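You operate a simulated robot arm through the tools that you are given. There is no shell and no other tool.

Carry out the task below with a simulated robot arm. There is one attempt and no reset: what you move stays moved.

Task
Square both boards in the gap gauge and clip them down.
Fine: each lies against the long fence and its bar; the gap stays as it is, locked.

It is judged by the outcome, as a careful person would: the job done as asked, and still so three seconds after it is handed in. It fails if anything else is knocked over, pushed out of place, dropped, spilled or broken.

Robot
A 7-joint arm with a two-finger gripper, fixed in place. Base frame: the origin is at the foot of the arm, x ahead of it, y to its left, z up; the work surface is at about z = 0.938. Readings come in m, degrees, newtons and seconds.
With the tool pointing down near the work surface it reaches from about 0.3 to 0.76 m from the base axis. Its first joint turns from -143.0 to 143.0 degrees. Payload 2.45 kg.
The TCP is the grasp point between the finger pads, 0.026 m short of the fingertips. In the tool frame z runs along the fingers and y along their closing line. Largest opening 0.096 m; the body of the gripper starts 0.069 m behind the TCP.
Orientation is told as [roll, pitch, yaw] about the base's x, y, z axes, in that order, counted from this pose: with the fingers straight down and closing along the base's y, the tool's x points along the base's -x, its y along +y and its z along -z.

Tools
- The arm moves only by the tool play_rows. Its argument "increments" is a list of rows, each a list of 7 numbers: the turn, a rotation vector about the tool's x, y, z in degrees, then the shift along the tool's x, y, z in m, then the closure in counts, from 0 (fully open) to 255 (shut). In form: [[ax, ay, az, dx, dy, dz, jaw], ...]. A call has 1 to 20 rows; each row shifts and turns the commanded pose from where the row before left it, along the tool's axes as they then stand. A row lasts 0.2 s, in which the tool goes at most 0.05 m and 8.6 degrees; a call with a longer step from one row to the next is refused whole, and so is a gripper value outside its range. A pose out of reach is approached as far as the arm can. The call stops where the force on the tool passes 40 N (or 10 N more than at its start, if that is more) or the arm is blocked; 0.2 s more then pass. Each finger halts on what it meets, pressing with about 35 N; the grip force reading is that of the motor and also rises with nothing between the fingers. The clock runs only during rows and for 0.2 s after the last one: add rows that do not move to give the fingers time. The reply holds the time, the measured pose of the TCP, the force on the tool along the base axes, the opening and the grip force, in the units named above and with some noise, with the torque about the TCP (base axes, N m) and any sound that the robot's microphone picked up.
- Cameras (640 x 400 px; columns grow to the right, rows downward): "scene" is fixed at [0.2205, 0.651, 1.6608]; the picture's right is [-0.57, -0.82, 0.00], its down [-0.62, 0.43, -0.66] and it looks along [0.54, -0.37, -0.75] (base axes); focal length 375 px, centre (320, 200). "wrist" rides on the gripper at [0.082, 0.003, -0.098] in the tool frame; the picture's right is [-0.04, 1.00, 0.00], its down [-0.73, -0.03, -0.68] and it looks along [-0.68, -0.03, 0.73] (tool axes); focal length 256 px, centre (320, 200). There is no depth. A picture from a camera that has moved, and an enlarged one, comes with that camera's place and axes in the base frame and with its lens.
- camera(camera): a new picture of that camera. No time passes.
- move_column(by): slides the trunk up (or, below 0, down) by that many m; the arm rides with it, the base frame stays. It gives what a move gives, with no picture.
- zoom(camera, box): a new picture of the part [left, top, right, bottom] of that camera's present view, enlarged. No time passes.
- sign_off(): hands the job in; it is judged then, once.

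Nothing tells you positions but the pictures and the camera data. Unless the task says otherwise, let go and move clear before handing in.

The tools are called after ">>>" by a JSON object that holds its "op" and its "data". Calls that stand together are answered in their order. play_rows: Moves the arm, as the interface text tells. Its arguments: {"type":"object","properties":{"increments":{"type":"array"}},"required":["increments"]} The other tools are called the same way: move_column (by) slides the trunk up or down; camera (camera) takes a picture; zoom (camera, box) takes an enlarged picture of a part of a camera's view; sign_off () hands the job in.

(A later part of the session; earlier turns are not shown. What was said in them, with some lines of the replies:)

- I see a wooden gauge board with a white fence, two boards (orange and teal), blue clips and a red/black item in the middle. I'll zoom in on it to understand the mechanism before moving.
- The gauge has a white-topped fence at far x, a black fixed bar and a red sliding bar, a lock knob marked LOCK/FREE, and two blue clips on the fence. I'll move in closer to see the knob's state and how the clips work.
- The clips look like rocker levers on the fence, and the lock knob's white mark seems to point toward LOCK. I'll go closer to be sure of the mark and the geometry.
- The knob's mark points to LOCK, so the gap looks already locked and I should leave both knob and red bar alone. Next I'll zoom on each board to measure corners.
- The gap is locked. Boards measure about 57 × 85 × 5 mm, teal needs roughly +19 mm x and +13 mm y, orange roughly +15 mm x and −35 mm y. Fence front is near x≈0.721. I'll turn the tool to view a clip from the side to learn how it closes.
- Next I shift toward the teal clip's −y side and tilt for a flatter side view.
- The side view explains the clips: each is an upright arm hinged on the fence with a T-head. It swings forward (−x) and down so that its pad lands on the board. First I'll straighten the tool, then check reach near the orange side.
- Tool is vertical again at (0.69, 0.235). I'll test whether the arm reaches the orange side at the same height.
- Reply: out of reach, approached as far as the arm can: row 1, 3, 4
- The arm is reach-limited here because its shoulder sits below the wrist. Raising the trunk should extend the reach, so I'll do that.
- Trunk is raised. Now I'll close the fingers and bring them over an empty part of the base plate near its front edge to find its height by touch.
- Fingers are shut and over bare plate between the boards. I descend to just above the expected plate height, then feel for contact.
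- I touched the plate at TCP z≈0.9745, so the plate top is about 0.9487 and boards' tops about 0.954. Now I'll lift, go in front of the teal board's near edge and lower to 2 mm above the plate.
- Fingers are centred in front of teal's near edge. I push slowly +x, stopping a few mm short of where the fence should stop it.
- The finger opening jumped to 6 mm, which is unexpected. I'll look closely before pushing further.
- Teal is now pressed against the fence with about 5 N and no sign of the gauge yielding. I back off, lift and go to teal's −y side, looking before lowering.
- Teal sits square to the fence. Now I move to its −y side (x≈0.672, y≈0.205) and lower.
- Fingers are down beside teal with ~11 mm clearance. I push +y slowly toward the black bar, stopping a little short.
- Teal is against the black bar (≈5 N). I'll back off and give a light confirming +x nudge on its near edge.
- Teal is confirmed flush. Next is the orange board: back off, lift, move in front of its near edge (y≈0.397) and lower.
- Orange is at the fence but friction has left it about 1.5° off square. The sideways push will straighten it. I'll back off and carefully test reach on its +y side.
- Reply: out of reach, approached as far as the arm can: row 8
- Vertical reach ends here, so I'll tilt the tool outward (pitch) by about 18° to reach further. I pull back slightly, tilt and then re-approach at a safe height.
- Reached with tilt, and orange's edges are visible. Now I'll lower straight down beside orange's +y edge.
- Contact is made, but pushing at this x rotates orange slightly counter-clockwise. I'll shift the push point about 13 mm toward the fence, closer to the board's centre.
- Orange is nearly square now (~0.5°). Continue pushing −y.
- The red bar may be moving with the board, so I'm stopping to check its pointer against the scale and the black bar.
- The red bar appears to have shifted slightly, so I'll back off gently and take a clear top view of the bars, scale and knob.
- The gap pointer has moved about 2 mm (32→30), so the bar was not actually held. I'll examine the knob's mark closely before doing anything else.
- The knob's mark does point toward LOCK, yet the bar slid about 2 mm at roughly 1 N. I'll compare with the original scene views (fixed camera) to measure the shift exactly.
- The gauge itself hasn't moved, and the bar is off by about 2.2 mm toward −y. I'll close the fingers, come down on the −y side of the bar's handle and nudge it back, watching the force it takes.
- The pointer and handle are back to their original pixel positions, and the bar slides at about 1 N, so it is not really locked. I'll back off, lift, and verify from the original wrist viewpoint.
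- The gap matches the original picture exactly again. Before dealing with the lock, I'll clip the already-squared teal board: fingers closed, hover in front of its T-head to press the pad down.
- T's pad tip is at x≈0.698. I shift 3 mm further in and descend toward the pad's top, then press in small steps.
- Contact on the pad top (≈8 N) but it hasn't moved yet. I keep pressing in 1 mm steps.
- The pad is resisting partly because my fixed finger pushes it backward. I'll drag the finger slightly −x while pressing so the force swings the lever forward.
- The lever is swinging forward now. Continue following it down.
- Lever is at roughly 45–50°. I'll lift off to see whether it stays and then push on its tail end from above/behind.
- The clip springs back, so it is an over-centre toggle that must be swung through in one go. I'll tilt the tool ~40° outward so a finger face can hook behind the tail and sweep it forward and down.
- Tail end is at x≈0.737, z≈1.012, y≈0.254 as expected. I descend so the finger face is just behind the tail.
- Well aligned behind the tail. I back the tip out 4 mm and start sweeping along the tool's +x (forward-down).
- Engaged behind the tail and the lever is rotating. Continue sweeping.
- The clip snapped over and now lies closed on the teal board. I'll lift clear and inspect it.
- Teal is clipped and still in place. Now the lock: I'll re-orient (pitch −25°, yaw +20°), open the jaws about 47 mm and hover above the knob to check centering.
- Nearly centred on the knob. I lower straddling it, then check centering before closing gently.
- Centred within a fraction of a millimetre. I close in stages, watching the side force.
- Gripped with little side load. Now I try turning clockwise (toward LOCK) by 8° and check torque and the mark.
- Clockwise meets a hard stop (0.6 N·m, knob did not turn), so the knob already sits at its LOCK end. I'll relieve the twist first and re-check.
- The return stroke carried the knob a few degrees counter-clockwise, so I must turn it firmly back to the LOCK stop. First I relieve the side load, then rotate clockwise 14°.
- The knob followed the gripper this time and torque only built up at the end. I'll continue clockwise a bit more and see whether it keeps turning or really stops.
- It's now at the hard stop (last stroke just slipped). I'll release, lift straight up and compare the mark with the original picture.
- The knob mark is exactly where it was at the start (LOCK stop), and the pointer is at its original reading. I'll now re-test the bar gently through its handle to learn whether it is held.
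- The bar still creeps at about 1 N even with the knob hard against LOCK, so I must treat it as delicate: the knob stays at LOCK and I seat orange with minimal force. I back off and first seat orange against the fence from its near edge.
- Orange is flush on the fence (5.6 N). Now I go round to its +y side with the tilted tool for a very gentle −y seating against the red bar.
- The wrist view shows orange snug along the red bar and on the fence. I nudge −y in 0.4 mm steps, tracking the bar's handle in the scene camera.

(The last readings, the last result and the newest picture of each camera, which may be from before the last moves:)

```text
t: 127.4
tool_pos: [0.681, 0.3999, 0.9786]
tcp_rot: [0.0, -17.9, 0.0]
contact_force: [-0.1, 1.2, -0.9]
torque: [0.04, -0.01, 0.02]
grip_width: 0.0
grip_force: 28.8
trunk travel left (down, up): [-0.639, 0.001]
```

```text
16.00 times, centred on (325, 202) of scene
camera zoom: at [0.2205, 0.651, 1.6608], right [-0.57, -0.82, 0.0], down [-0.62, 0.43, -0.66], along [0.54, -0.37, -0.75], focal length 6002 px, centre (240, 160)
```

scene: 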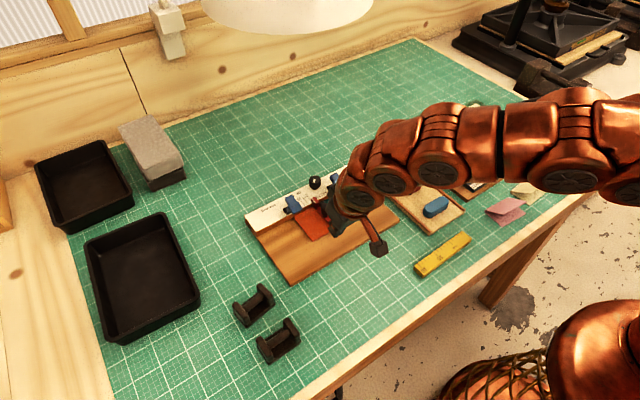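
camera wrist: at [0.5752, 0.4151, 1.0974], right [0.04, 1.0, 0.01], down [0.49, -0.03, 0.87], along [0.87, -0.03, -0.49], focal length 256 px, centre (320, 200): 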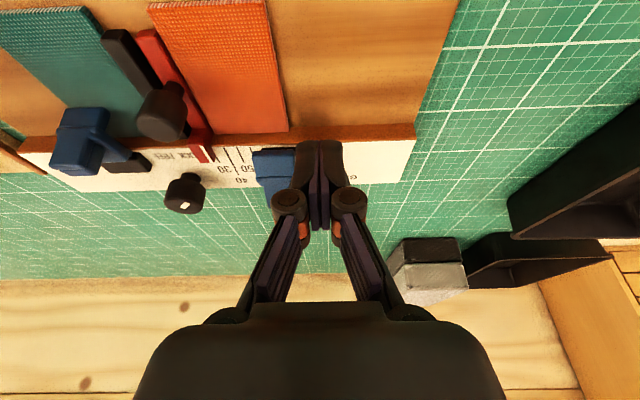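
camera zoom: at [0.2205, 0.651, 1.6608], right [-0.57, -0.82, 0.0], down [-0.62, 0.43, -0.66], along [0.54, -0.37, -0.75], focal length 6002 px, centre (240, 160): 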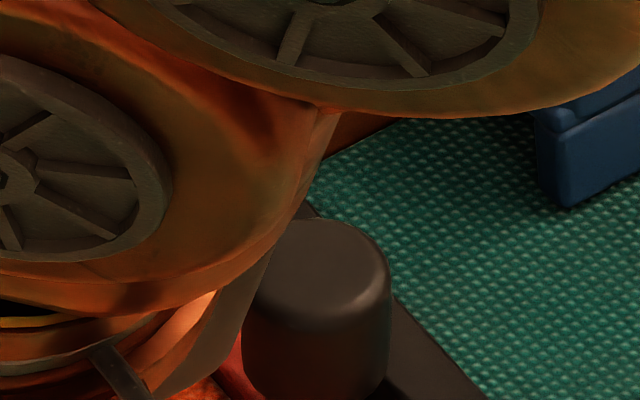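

>>> {"op": "play_rows", "data": {"increments": [[0, 0, 0, 0, -0.0004, 0, 255], [0, 0, 0, 0, 0, 0, 255]]}}

>>> {"op": "zoom", "data": {"camera": "wrist", "box": [180, 160, 270, 230]}}

>>> {"op": "zoom", "data": {"camera": "scene", "box": [315, 195, 335, 210]}}

```text
t: 128.0
tool_pos: [0.681, 0.3997, 0.9784]
tcp_rot: [0.0, -18.0, 0.0]
contact_force: [-0.3, -0.4, 0.5]
torque: [0.05, 0.01, -0.03]
grip_width: 0.0
grip_force: 29.1
trunk travel left (down, up): [-0.639, 0.001]
```

```text
5.71 times, centred on (225, 195) of wrist
camera zoom: at [0.574, 0.4026, 1.0467], right [0.04, 1.0, 0.01], down [0.49, -0.03, 0.87], along [0.87, -0.03, -0.49], focal length 1463 px, centre (863, 229)
```

zoom: 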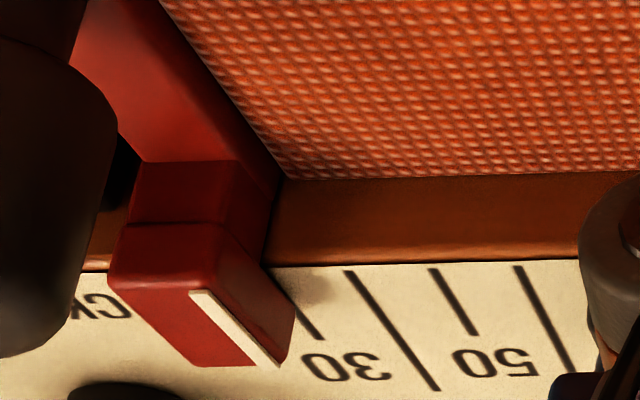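

```text
16.00 times, centred on (325, 202) of scene
camera zoom: at [0.2205, 0.651, 1.6608], right [-0.57, -0.82, 0.0], down [-0.62, 0.43, -0.66], along [0.54, -0.37, -0.75], focal length 6002 px, centre (240, 160)
```

zoom: 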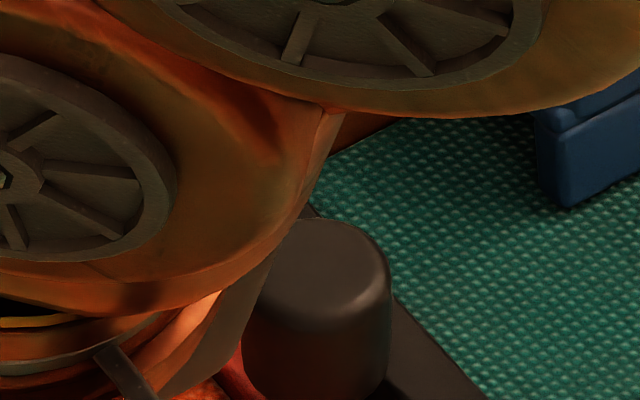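

>>> {"op": "play_rows", "data": {"increments": [[0, 0, 0, 0, -0.0004, 0, 255], [0, 0, 0, 0, 0, 0, 255]]}}

>>> {"op": "zoom", "data": {"camera": "wrist", "box": [180, 160, 270, 230]}}

>>> {"op": "zoom", "data": {"camera": "scene", "box": [315, 195, 335, 210]}}

>>> {"op": "zoom", "data": {"camera": "wrist", "box": [140, 40, 300, 200]}}

```text
t: 128.6
tool_pos: [0.6822, 0.3991, 0.9788]
tcp_rot: [0.0, -18.0, 0.0]
contact_force: [0.1, 0.8, 0.6]
torque: [0.04, 0.02, -0.03]
grip_width: 0.0
grip_force: 28.4
trunk travel left (down, up): [-0.639, 0.001]
```

```text
5.71 times, centred on (225, 195) of wrist
camera zoom: at [0.5746, 0.4023, 1.0469], right [0.04, 1.0, 0.01], down [0.49, -0.03, 0.87], along [0.87, -0.03, -0.49], focal length 1463 px, centre (863, 229)
```

zoom: 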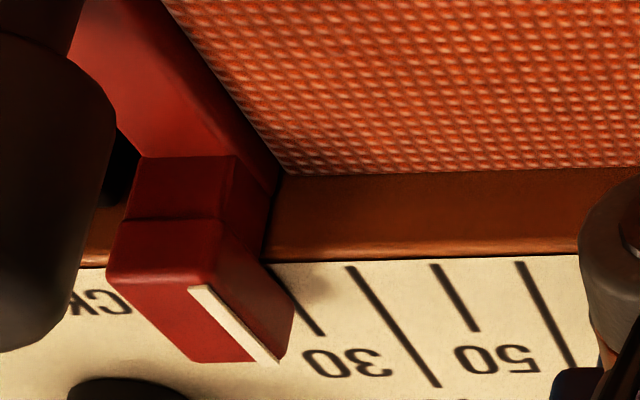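

```text
16.00 times, centred on (325, 202) of scene
camera zoom: at [0.2205, 0.651, 1.6608], right [-0.57, -0.82, 0.0], down [-0.62, 0.43, -0.66], along [0.54, -0.37, -0.75], focal length 6002 px, centre (240, 160)
```

zoom: 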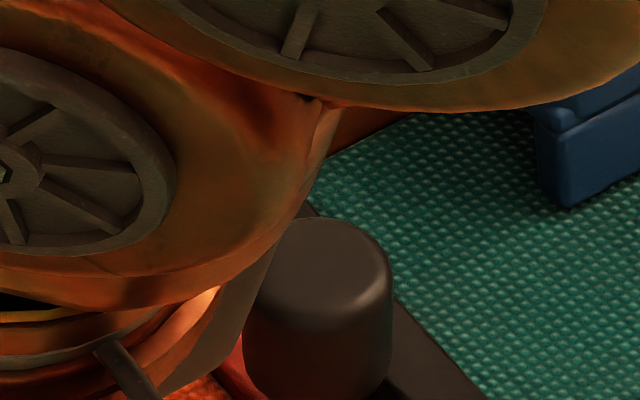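

```text
2.50 times, centred on (220, 120) of wrist
camera zoom: at [0.5746, 0.4023, 1.0469], right [0.04, 1.0, 0.01], down [0.49, -0.03, 0.87], along [0.87, -0.03, -0.49], focal length 640 px, centre (570, 400)
```

zoom: 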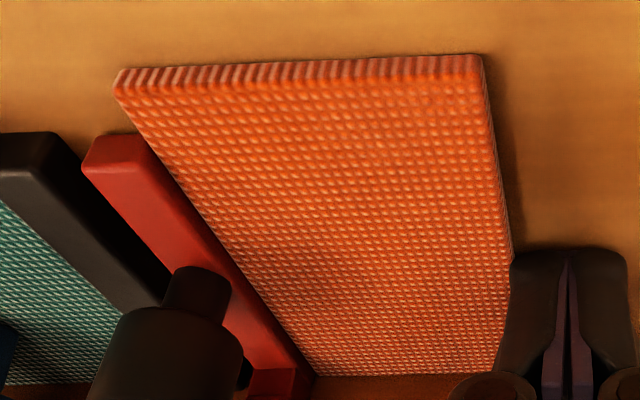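

Orange now touches the bar and the handle is within ~0.1–0.2 mm of its original spot. I back away, lift, and give a final light +x check push at orange's near edge.

>>> {"op": "play_rows", "data": {"increments": [[0, 0, 0, 0, 0.003, 0, 255], [0, 0, 0, 0, 0.01, 0, 255], [0, 0, 0, -0.0093, 0, -0.0285, 255], [0, 0, 0, -0.0093, 0, -0.0285, 255], [0, 0, 0, 0.035, -0.018, -0.0114, 255], [0, 0, 0, 0.035, -0.018, -0.0114, 255], [0, 6, 0, 0.015, -0.0175, -0.0049, 255], [0, 6, 0, 0, 0, 0, 255], [0, 6, 0, 0, 0, 0, 255], [0, 0, 0, 0, 0, 0, 255]]}}

>>> {"op": "zoom", "data": {"camera": "scene", "box": [300, 185, 340, 210]}}

>>> {"op": "zoom", "data": {"camera": "scene", "box": [265, 180, 355, 255]}}

```text
t: 130.8
tool_pos: [0.5937, 0.3579, 1.0375]
tcp_rot: [0.0, 0.1, -0.1]
contact_force: [-0.8, 0.5, -0.1]
torque: [-0.02, 0.02, 0.0]
grip_width: 0.0
grip_force: 28.7
trunk travel left (down, up): [-0.639, 0.001]
```

```text
16.00 times, centred on (320, 198) of scene
camera zoom: at [0.2205, 0.651, 1.6608], right [-0.57, -0.82, 0.0], down [-0.62, 0.43, -0.66], along [0.54, -0.37, -0.75], focal length 6002 px, centre (320, 240)
```

zoom: 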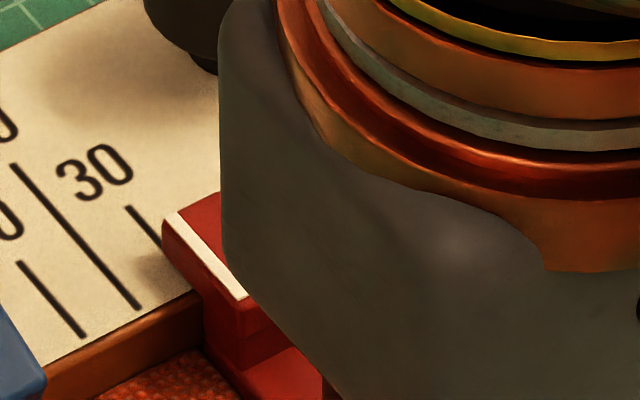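

```text
5.33 times, centred on (310, 218) of scene
camera zoom: at [0.2205, 0.651, 1.6608], right [-0.57, -0.82, 0.0], down [-0.62, 0.43, -0.66], along [0.54, -0.37, -0.75], focal length 2001 px, centre (373, 107)
```

zoom: 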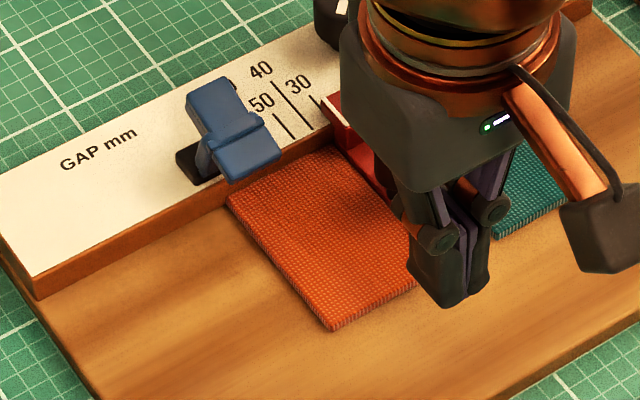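

>>> {"op": "play_rows", "data": {"increments": [[0, 0, 0, 0, 0, 0.03, 255], [0, 0, 0, 0, 0, 0.0285, 255], [0, 0, 0, 0, 0, 0, 255], [0, 0, 0, 0, 0, 0, 255]]}}

```text
t: 131.8
tool_pos: [0.5905, 0.3571, 0.9785]
tcp_rot: [0.0, 0.0, 0.1]
contact_force: [-0.6, 0.5, 0.3]
torque: [-0.01, 0.0, 0.01]
grip_width: 0.0
grip_force: 28.5
trunk travel left (down, up): [-0.639, 0.001]
```

>>> {"op": "play_rows", "data": {"increments": [[0, 0, 0, 0, 0, 0.0013, 255], [0, 0, 0, -0.008, 0, 0, 255], [0, 0, 0, -0.008, 0, 0, 255], [0, 0, 0, -0.007, 0, 0, 255], [0, 0, 0, -0.003, 0, 0, 255], [0, 0, 0, -0.001, 0, 0, 255], [0, 0, 0, 0, 0, 0, 255]]}}

>>> {"op": "zoom", "data": {"camera": "wrist", "box": [240, 120, 400, 220]}}

```text
t: 133.4
tool_pos: [0.6195, 0.359, 0.9797]
tcp_rot: [0.0, 0.0, 0.0]
contact_force: [0.6, 0.0, 0.1]
torque: [0.01, 0.01, 0.01]
grip_width: 0.0002
grip_force: 28.7
trunk travel left (down, up): [-0.639, 0.001]
```

```text
4.00 times, centred on (320, 170) of wrist
camera zoom: at [0.5389, 0.3612, 1.0777], right [0.04, 1.0, 0.0], down [0.73, -0.03, 0.68], along [0.68, -0.03, -0.73], focal length 1024 px, centre (320, 320)
```

zoom: 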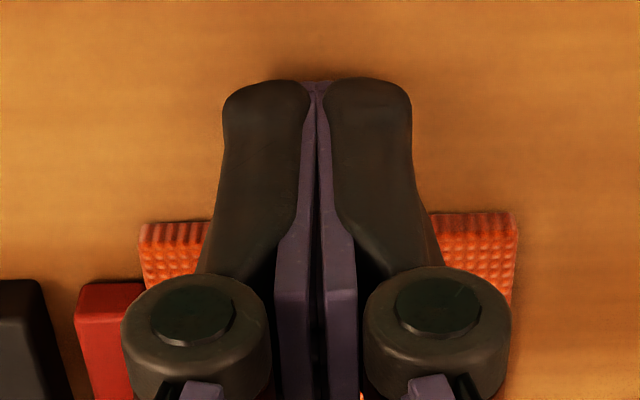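

>>> {"op": "play_rows", "data": {"increments": [[0, 0, 0, 0.002, 0, 0, 255], [0, 0, 0, 0, 0, 0.003, 255], [0, 0, 0, -0.002, 0, 0, 255], [0, 0, 0, -0.001, 0, 0, 255], [0, 0, 0, -0.001, 0, 0, 255], [0, 0, 0, 0, 0, 0, 255]]}}

```text
t: 134.8
tool_pos: [0.6213, 0.3592, 0.9756]
tcp_rot: [0.0, 0.0, 0.1]
contact_force: [0.5, -0.3, -0.1]
torque: [0.0, 0.0, -0.01]
grip_width: 0.0
grip_force: 28.6
trunk travel left (down, up): [-0.639, 0.001]
```

>>> {"op": "play_rows", "data": {"increments": [[0, 0, 0, -0.0008, 0, 0, 255], [0, 0, 0, 0, 0, 0, 255]]}}

```text
t: 135.4
tool_pos: [0.6212, 0.3588, 0.9754]
tcp_rot: [0.1, 0.1, 0.1]
contact_force: [0.1, -0.5, -0.3]
torque: [0.0, -0.01, 0.0]
grip_width: 0.0003
grip_force: 29.0
trunk travel left (down, up): [-0.639, 0.001]
```

>>> {"op": "play_rows", "data": {"increments": [[0, 0, 0, -0.0007, 0, 0, 255], [0, 0, 0, 0, 0, 0, 255]]}}

```text
t: 136.0
tool_pos: [0.623, 0.3581, 0.9764]
tcp_rot: [-0.1, 0.0, 0.0]
contact_force: [-1.1, 0.4, -0.1]
torque: [0.03, 0.01, 0.0]
grip_width: 0.0061
grip_force: 28.7
trunk travel left (down, up): [-0.639, 0.001]
```

>>> {"op": "play_rows", "data": {"increments": [[0, 0, 0, -0.0004, 0, 0, 255], [0, 0, 0, 0, 0, 0, 255]]}}

```text
t: 136.6
tool_pos: [0.6217, 0.3592, 0.9761]
tcp_rot: [0.0, 0.0, 0.0]
contact_force: [-5.3, -0.8, 1.3]
torque: [-0.06, 0.09, -0.01]
grip_width: 0.0059
grip_force: 28.2
trunk travel left (down, up): [-0.639, 0.001]
```

Orange is flush on the fence too (5.3 N). Next is its clip: back off, lift, tilt 40° and go behind the orange clip's tail, as I did with teal.

>>> {"op": "play_rows", "data": {"increments": [[0, 0, 0, 0.003, 0, 0, 255], [0, 0, 0, 0.02, 0, 0, 255], [0, 0, 0, 0, 0, -0.035, 255], [0, 0, 0, 0, 0, -0.035, 255], [0, 0, 0, 0, 0, -0.03, 255], [0, -8, 0, 0, 0, 0, 255], [0, -8, 0, 0, 0, 0, 255], [0, -8, 0, 0, 0, 0, 255], [0, -8, 0, 0, 0, 0, 255], [0, -8, 0, 0, 0, 0, 255], [0, 0, 0, 0, 0, 0, 255]]}}

>>> {"op": "camera", "data": {"camera": "wrist"}}

>>> {"op": "zoom", "data": {"camera": "scene", "box": [230, 150, 410, 290]}}

```text
t: 139.0
tool_pos: [0.6003, 0.3596, 1.0748]
tcp_rot: [0.0, -40.1, 0.1]
contact_force: [-0.6, -0.2, -0.4]
torque: [-0.02, 0.01, -0.02]
grip_width: 0.0
grip_force: 28.9
trunk travel left (down, up): [-0.639, 0.001]
```

```text
taken
camera wrist: at [0.4749, 0.3615, 1.0982], right [0.03, 1.0, 0.03], down [0.12, -0.03, 0.99], along [0.99, -0.03, -0.12], focal length 256 px, centre (320, 200)
```

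wrist: 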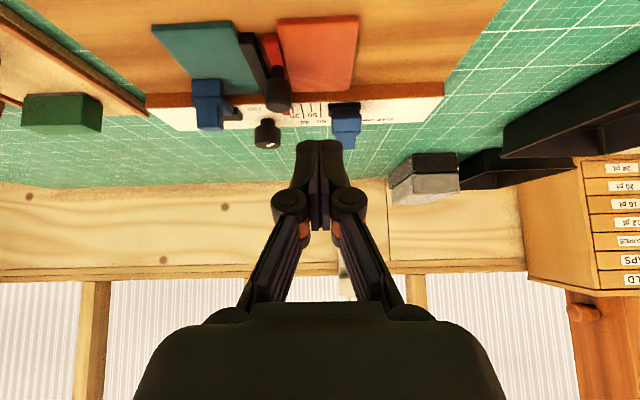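

```text
2.86 times, centred on (320, 220) of scene
camera zoom: at [0.2205, 0.651, 1.6608], right [-0.57, -0.82, 0.0], down [-0.62, 0.43, -0.66], along [0.54, -0.37, -0.75], focal length 1072 px, centre (320, 143)
```

zoom: 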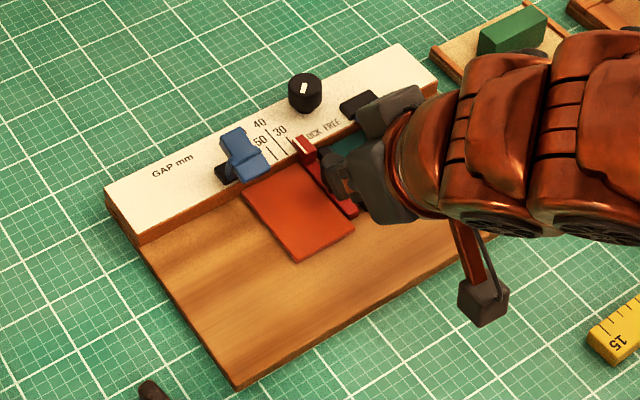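

>>> {"op": "play_rows", "data": {"increments": [[0, 0, 0, -0.0295, 0.00545, 0.0208, 255], [0, 0, 0, -0.0295, 0.00545, 0.0208, 255], [0, 0, 0, -0.0295, 0.00545, 0.0208, 255], [0, 0, 0, -0.0295, 0.00545, 0.0208, 255], [0, 0, 0, 0, 0, 0, 255]]}}

>>> {"op": "camera", "data": {"camera": "wrist"}}

```text
t: 140.2
tool_pos: [0.7454, 0.381, 1.0871]
tcp_rot: [0.0, -40.0, 0.1]
contact_force: [-0.2, -0.4, 0.2]
torque: [0.0, -0.03, 0.02]
grip_width: 0.0002
grip_force: 28.5
trunk travel left (down, up): [-0.639, 0.001]
```

```text
taken
camera wrist: at [0.62, 0.384, 1.1112], right [0.03, 1.0, 0.03], down [0.12, -0.03, 0.99], along [0.99, -0.03, -0.13], focal length 256 px, centre (320, 200)
```

wrist: 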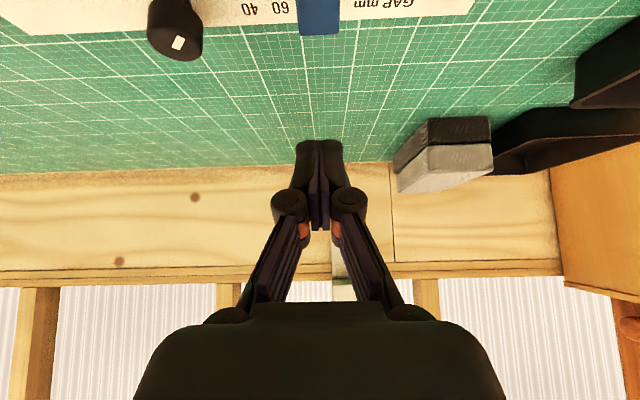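

>>> {"op": "play_rows", "data": {"increments": [[0, 0, 0, 0.0107, 0, 0.0128, 255], [0, 0, 0, 0.0107, 0, 0.0128, 255], [0, 0, 0, 0.0107, 0, 0.0128, 255], [0, 0, 0, 0, 0, 0, 255]]}}

>>> {"op": "zoom", "data": {"camera": "wrist", "box": [240, 60, 400, 180]}}

```text
t: 141.2
tool_pos: [0.743, 0.3822, 1.0372]
tcp_rot: [-0.1, -40.1, 0.0]
contact_force: [0.2, -0.3, 0.2]
torque: [0.03, -0.01, 0.04]
grip_width: 0.0001
grip_force: 28.7
trunk travel left (down, up): [-0.639, 0.001]
```

```text
3.33 times, centred on (320, 120) of wrist
camera zoom: at [0.6187, 0.3843, 1.0602], right [0.03, 1.0, 0.03], down [0.13, -0.03, 0.99], along [0.99, -0.03, -0.13], focal length 853 px, centre (320, 467)
```

zoom: 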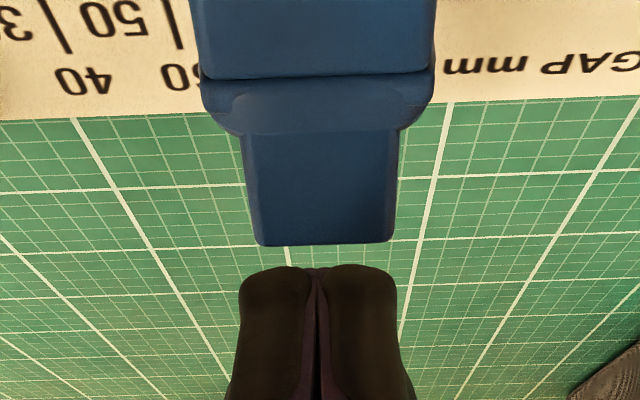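

Aligned just like before. I sweep forward-down behind the tail.

>>> {"op": "play_rows", "data": {"increments": [[0, 0, 0, 0, 0, -0.004, 255], [0, 0, 0, 0.003, 0, 0, 255], [0, 0, 0, 0.003, 0, 0, 255], [0, 0, 0, 0.003, 0, 0, 255], [0, 0, 0, 0.003, 0, 0, 255], [0, 0, 0, 0.003, 0, 0, 255], [0, 0, 0, 0, 0, 0, 255]]}}

>>> {"op": "zoom", "data": {"camera": "wrist", "box": [240, 60, 400, 180]}}

```text
t: 142.8
tool_pos: [0.7289, 0.3819, 1.0311]
tcp_rot: [-0.1, -40.1, 0.0]
contact_force: [0.1, 0.7, -0.1]
torque: [0.03, -0.01, -0.03]
grip_width: 0.0003
grip_force: 28.8
trunk travel left (down, up): [-0.639, 0.001]
```

```text
3.33 times, centred on (320, 120) of wrist
camera zoom: at [0.6045, 0.384, 1.0542], right [0.03, 1.0, 0.03], down [0.13, -0.03, 0.99], along [0.99, -0.03, -0.13], focal length 853 px, centre (320, 467)
```

zoom: 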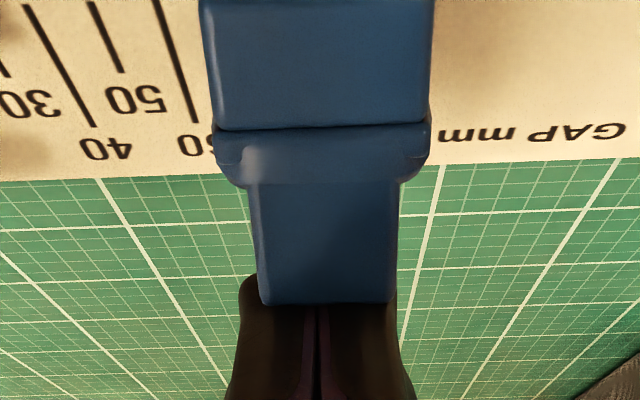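

>>> {"op": "play_rows", "data": {"increments": [[0, 0, 0, 0.003, 0, 0, 255], [0, 0, 0, 0.003, 0, 0, 255], [0, 0, 0, 0.003, 0, 0, 255], [0, 0, 0, 0, 0, 0, 255]]}}

>>> {"op": "zoom", "data": {"camera": "wrist", "box": [240, 60, 400, 180]}}

>>> {"op": "zoom", "data": {"camera": "scene", "box": [260, 160, 350, 230]}}

```text
t: 143.8
tool_pos: [0.7229, 0.3805, 1.0257]
tcp_rot: [-0.1, -39.9, 0.0]
contact_force: [-0.3, 0.2, 0.0]
torque: [0.02, -0.01, -0.01]
grip_width: 0.0001
grip_force: 28.3
trunk travel left (down, up): [-0.639, 0.001]
```

```text
3.33 times, centred on (320, 120) of wrist
camera zoom: at [0.5973, 0.3836, 1.0484], right [0.03, 1.0, 0.03], down [0.13, -0.03, 0.99], along [0.99, -0.03, -0.13], focal length 853 px, centre (320, 467)
```

zoom: 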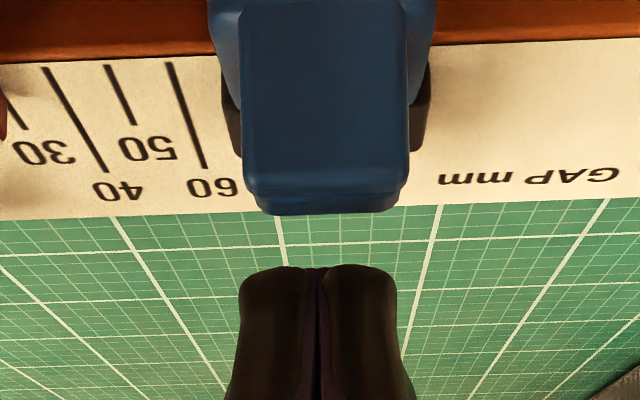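

```text
5.71 times, centred on (305, 195) of scene
camera zoom: at [0.2205, 0.651, 1.6608], right [-0.57, -0.82, 0.0], down [-0.62, 0.43, -0.66], along [0.54, -0.37, -0.75], focal length 2144 px, centre (406, 229)
```

zoom: 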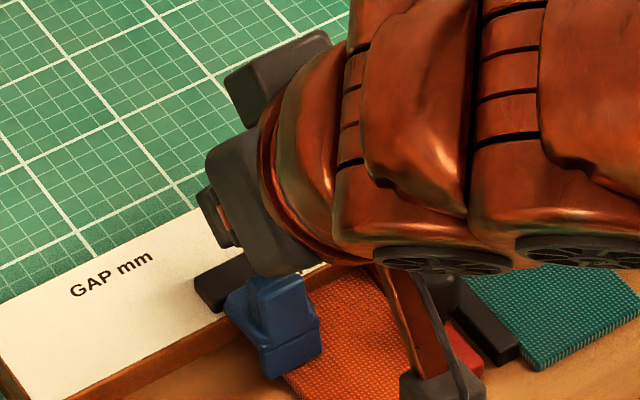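

The orange clip snapped shut too. I lift straight up, retreat, and inspect everything.

>>> {"op": "play_rows", "data": {"increments": [[0, 0, 0, -0.0193, 0, -0.023, 255], [0, 0, 0, -0.0193, 0, -0.023, 255], [0, 0, 0, -0.0129, 0, -0.0153, 255], [0, 0, 0, 0.0306, 0, -0.0257, 255], [0, 0, 0, 0.0306, 0, -0.0257, 255], [0, 0, 0, 0.0306, 0, -0.0257, 255], [0, 8, 0, 0, 0, 0, 200], [0, 8, 0, 0, -0.02, 0, 100], [0, 8, 0, 0, -0.02, 0, 0], [0, 8, 0, 0, -0.02, 0, 0], [0, 8, 0, 0, -0.02, 0, 0], [0, 0, 0, 0, 0, 0, 0], [0, 0, 0, 0, 0, 0, 0]]}}

>>> {"op": "camera", "data": {"camera": "wrist"}}

>>> {"op": "zoom", "data": {"camera": "scene", "box": [230, 150, 410, 290]}}

>>> {"op": "camera", "data": {"camera": "scene"}}

```text
t: 146.6
tool_pos: [0.6017, 0.3016, 1.1045]
tcp_rot: [-0.1, 0.0, 0.0]
contact_force: [0.3, 0.2, 0.2]
torque: [0.01, -0.03, -0.01]
grip_width: 0.0959
grip_force: 0.0
trunk travel left (down, up): [-0.639, 0.001]
```

```text
taken
camera wrist: at [0.5204, 0.3038, 1.2038], right [0.04, 1.0, 0.0], down [0.73, -0.03, 0.68], along [0.68, -0.03, -0.73], focal length 256 px, centre (320, 200)
```

wrist: 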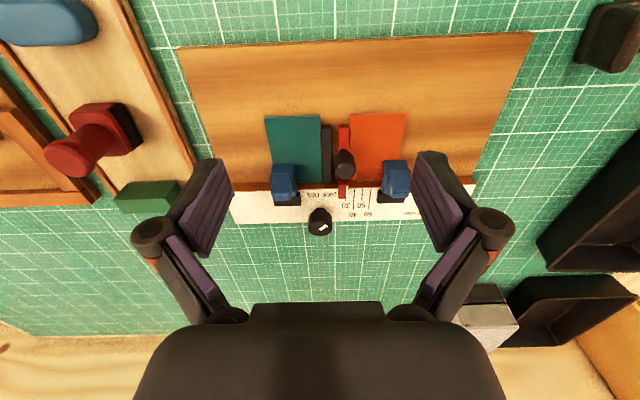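

```text
2.86 times, centred on (320, 220) of scene
camera zoom: at [0.2205, 0.651, 1.6608], right [-0.57, -0.82, 0.0], down [-0.62, 0.43, -0.66], along [0.54, -0.37, -0.75], focal length 1072 px, centre (320, 143)
```

zoom: 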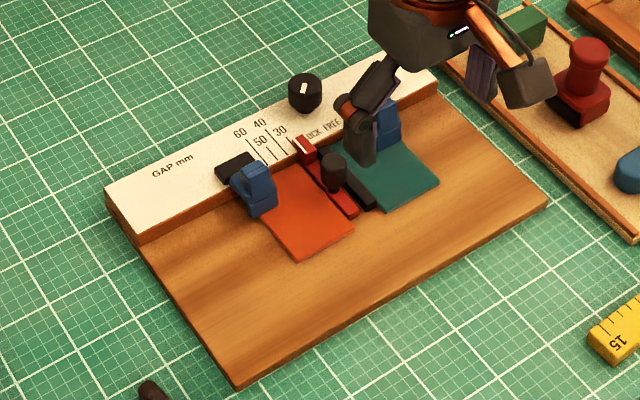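

```text
taken
```

scene: 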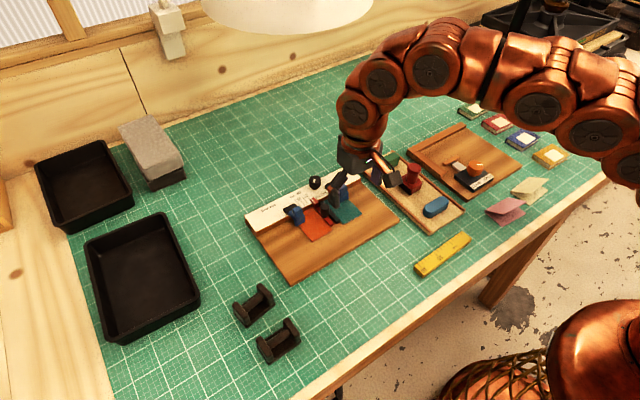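

Both clips are down. I return to the original reference viewpoint to verify the gap, knob and board seating.

>>> {"op": "play_rows", "data": {"increments": [[0, 0, 0, 0.0034, -0.007, 0.0157, 0], [0, 0, 0, 0, 0, 0.0157, 0], [0, 0, 0, 0, 0, 0, 0]]}}

>>> {"op": "zoom", "data": {"camera": "wrist", "box": [240, 180, 440, 305]}}

>>> {"op": "zoom", "data": {"camera": "wrist", "box": [230, 100, 358, 210]}}

>>> {"op": "zoom", "data": {"camera": "wrist", "box": [340, 100, 480, 220]}}

>>> {"op": "zoom", "data": {"camera": "scene", "box": [300, 185, 340, 210]}}

```text
t: 147.4
tool_pos: [0.5995, 0.2941, 1.0746]
tcp_rot: [0.0, 0.0, 0.0]
contact_force: [-0.7, -0.4, 0.1]
torque: [0.0, 0.02, 0.01]
grip_width: 0.096
grip_force: 0.0
trunk travel left (down, up): [-0.639, 0.001]
```

```text
3.20 times, centred on (340, 242) of wrist
camera zoom: at [0.5179, 0.2958, 1.1731], right [0.04, 1.0, 0.0], down [0.73, -0.03, 0.68], along [0.68, -0.03, -0.73], focal length 819 px, centre (256, 64)
```

zoom: 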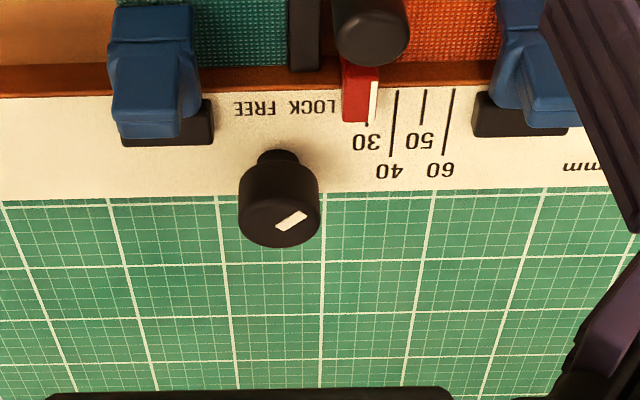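

```text
3.64 times, centred on (294, 155) of wrist
camera zoom: at [0.5179, 0.2958, 1.1731], right [0.04, 1.0, 0.0], down [0.73, -0.03, 0.68], along [0.68, -0.03, -0.73], focal length 931 px, centre (414, 364)
```

zoom: 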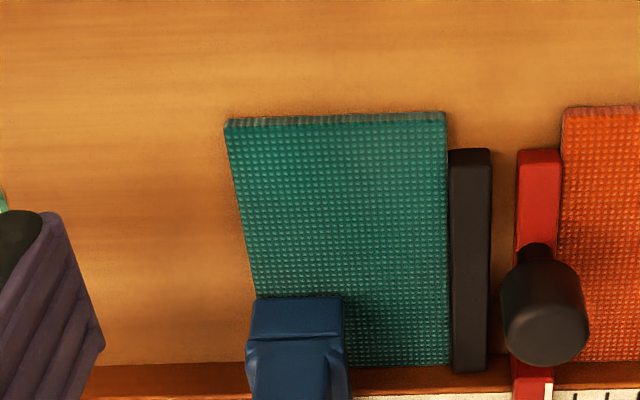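

```text
3.33 times, centred on (410, 160) of wrist
camera zoom: at [0.5179, 0.2958, 1.1731], right [0.04, 1.0, 0.0], down [0.73, -0.03, 0.68], along [0.68, -0.03, -0.73], focal length 853 px, centre (20, 333)
```

zoom: 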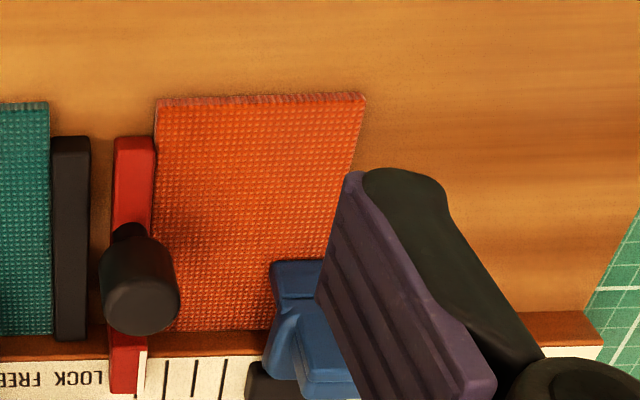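

```text
16.00 times, centred on (320, 198) of scene
camera zoom: at [0.2205, 0.651, 1.6608], right [-0.57, -0.82, 0.0], down [-0.62, 0.43, -0.66], along [0.54, -0.37, -0.75], focal length 6002 px, centre (320, 240)
```

zoom: 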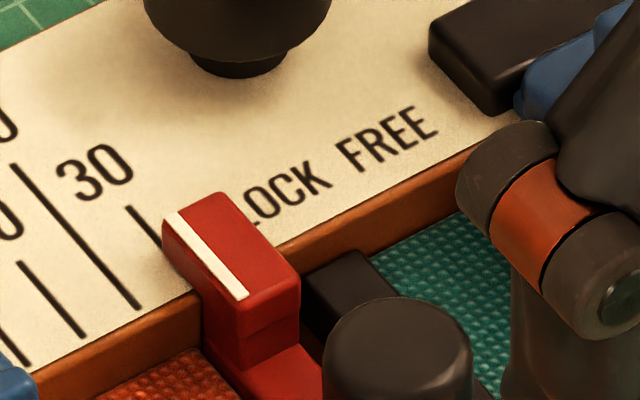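

Pointer, handle and knob match the original picture exactly. I'll zoom in tighter on each board's contact lines.

>>> {"op": "zoom", "data": {"camera": "wrist", "box": [285, 125, 335, 160]}}

>>> {"op": "zoom", "data": {"camera": "wrist", "box": [300, 180, 350, 212]}}

>>> {"op": "zoom", "data": {"camera": "wrist", "box": [360, 175, 410, 212]}}

>>> {"op": "zoom", "data": {"camera": "wrist", "box": [355, 120, 425, 165]}}

>>> {"op": "zoom", "data": {"camera": "wrist", "box": [270, 125, 340, 165]}}

```text
11.43 times, centred on (310, 142) of wrist
camera zoom: at [0.5179, 0.2958, 1.1731], right [0.04, 1.0, 0.0], down [0.73, -0.03, 0.68], along [0.68, -0.03, -0.73], focal length 2926 px, centre (434, 857)
```

zoom: 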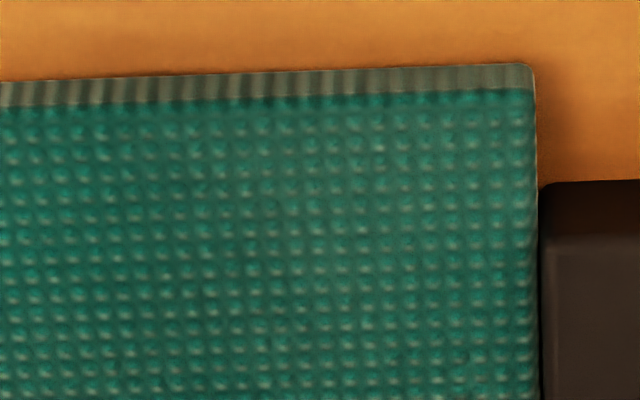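

```text
12.50 times, centred on (325, 196) of wrist
camera zoom: at [0.5179, 0.2958, 1.1731], right [0.04, 1.0, 0.0], down [0.73, -0.03, 0.68], along [0.68, -0.03, -0.73], focal length 3200 px, centre (258, 250)
```

zoom: 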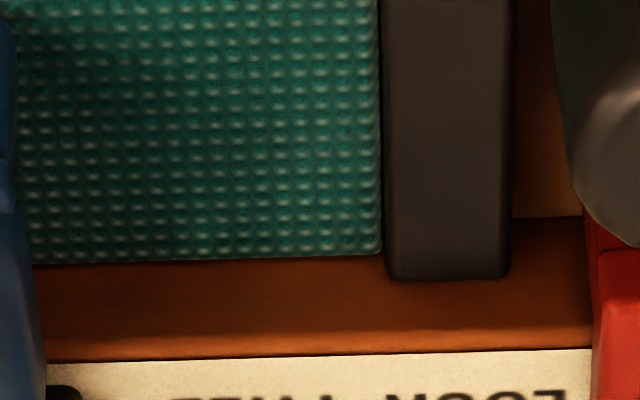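

```text
10.81 times, centred on (385, 194) of wrist
camera zoom: at [0.5179, 0.2958, 1.1731], right [0.04, 1.0, 0.0], down [0.73, -0.03, 0.68], along [0.68, -0.03, -0.73], focal length 2767 px, centre (-383, 270)
```

zoom: 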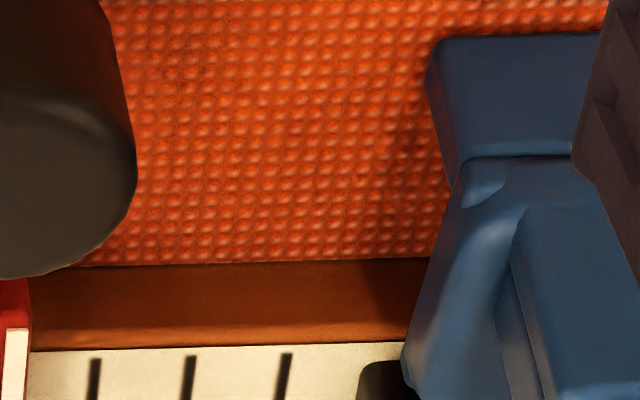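

```text
8.89 times, centred on (390, 142) of wrist
camera zoom: at [0.5179, 0.2958, 1.1731], right [0.04, 1.0, 0.0], down [0.73, -0.03, 0.68], along [0.68, -0.03, -0.73], focal length 2276 px, centre (-302, 711)
```

zoom: 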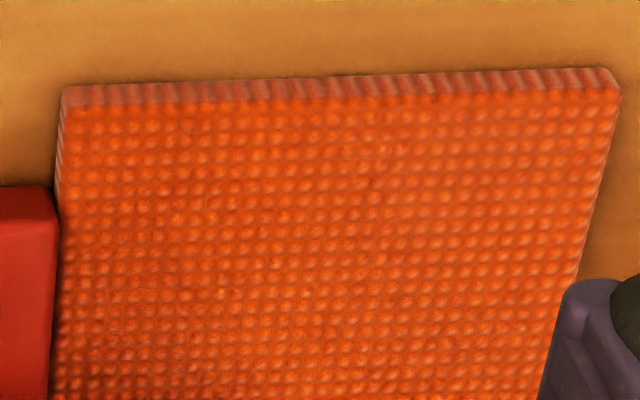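

```text
9.14 times, centred on (305, 145) of wrist
camera zoom: at [0.5179, 0.2958, 1.1731], right [0.04, 1.0, 0.0], down [0.73, -0.03, 0.68], along [0.68, -0.03, -0.73], focal length 2340 px, centre (457, 703)
```

zoom: 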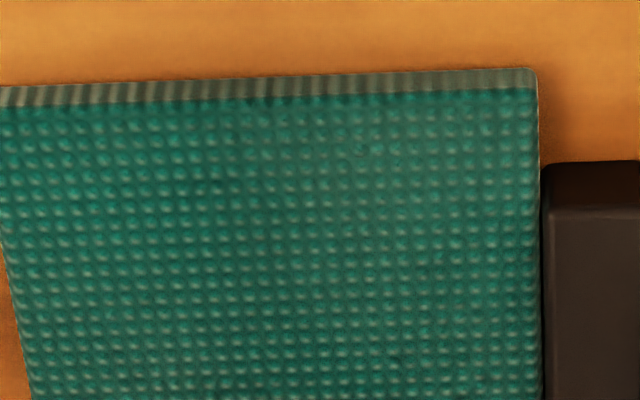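

Both boards sit flush on fence and bars with the gap as at the start. I'll retreat the arm up and back, then take a last look.

>>> {"op": "play_rows", "data": {"increments": [[0, 0, 0, 0.02, 0, -0.035, 0], [0, 0, 0, 0.03, 0, -0.035, 0], [0, 0, 0, 0.04, 0, -0.02, 0], [0, 0, 0, 0.045, 0, 0, 0], [0, 0, 0, 0.045, 0, 0, 0], [0, 0, 0, 0, 0, 0, 0]]}}

>>> {"op": "zoom", "data": {"camera": "scene", "box": [265, 160, 385, 245]}}

>>> {"op": "camera", "data": {"camera": "scene"}}

>>> {"op": "zoom", "data": {"camera": "scene", "box": [295, 168, 345, 208]}}

```text
t: 148.8
tool_pos: [0.418, 0.2917, 1.1612]
tcp_rot: [0.0, 0.0, 0.0]
contact_force: [-0.3, 1.1, -0.6]
torque: [-0.01, -0.07, 0.0]
grip_width: 0.0962
grip_force: 0.0
trunk travel left (down, up): [-0.639, 0.001]
```

```text
4.71 times, centred on (325, 202) of scene
camera zoom: at [0.2205, 0.651, 1.6608], right [-0.57, -0.82, 0.0], down [-0.62, 0.43, -0.66], along [0.54, -0.37, -0.75], focal length 1765 px, centre (296, 188)
```

zoom: 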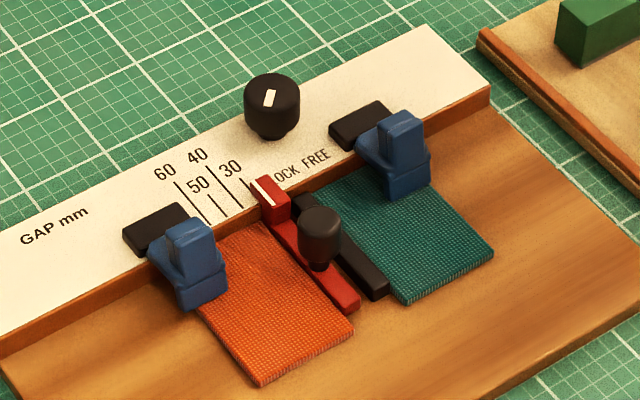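

```text
taken
```

scene: 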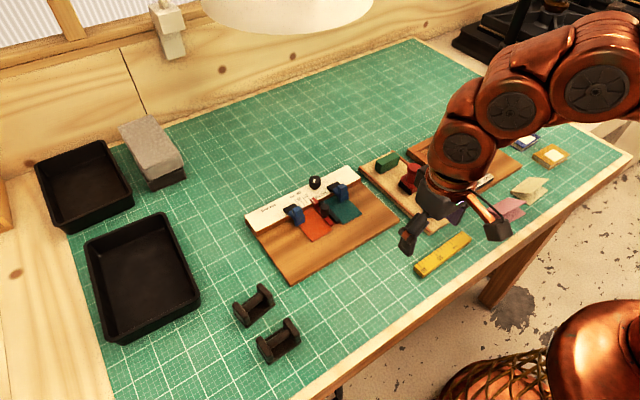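

```text
10.00 times, centred on (320, 188) of scene
camera zoom: at [0.2205, 0.651, 1.6608], right [-0.57, -0.82, 0.0], down [-0.62, 0.43, -0.66], along [0.54, -0.37, -0.75], focal length 3751 px, centre (320, 320)
```

zoom: 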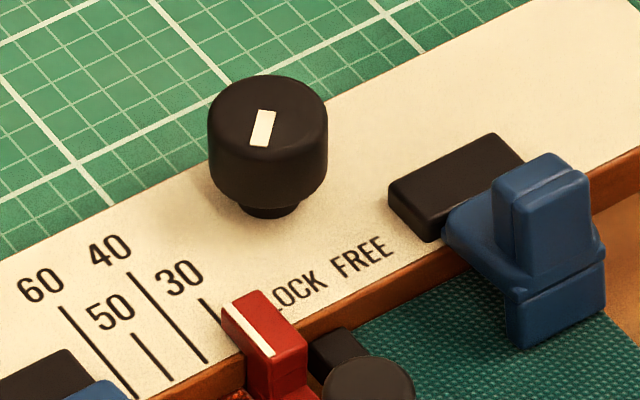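

Both boards lie square against the fence and their bars, and both clips have snapped down. The pointer is back at its original reading after I nudged the red bar about 2 mm and reset it. The knob is at its LOCK stop, nothing else has moved and the arm is clear, so I'm handing in.

>>> {"op": "sign_off", "data": {}}

```text
The job is handed in.
```

I've handed the job in: both boards are squared in the gauge and clipped down. Two points on the gap and the lock need your attention.

- **Boards:** in close-up pictures each board sits against the long fence and its own bar. Neither shows a visible gap or more than a fraction of a degree of tilt.
- **Clips:** both snapped over and are lying closed on the boards.
- **Gap:** while seating the orange board I pushed the red bar about 2 mm out of place. I moved it back, and the pointer matches its starting position in the pictures to within about 0.3 mm.
- **Lock:** the knob is hard against its LOCK stop, where it started. While testing it I turned it a few degrees toward FREE and then back to the stop. Even at LOCK, the red bar still slid under roughly 1 N, so the lock may not be holding as it should.
- **Everything else:** the gauge and the other items on the table look undisturbed, and the arm is clear.
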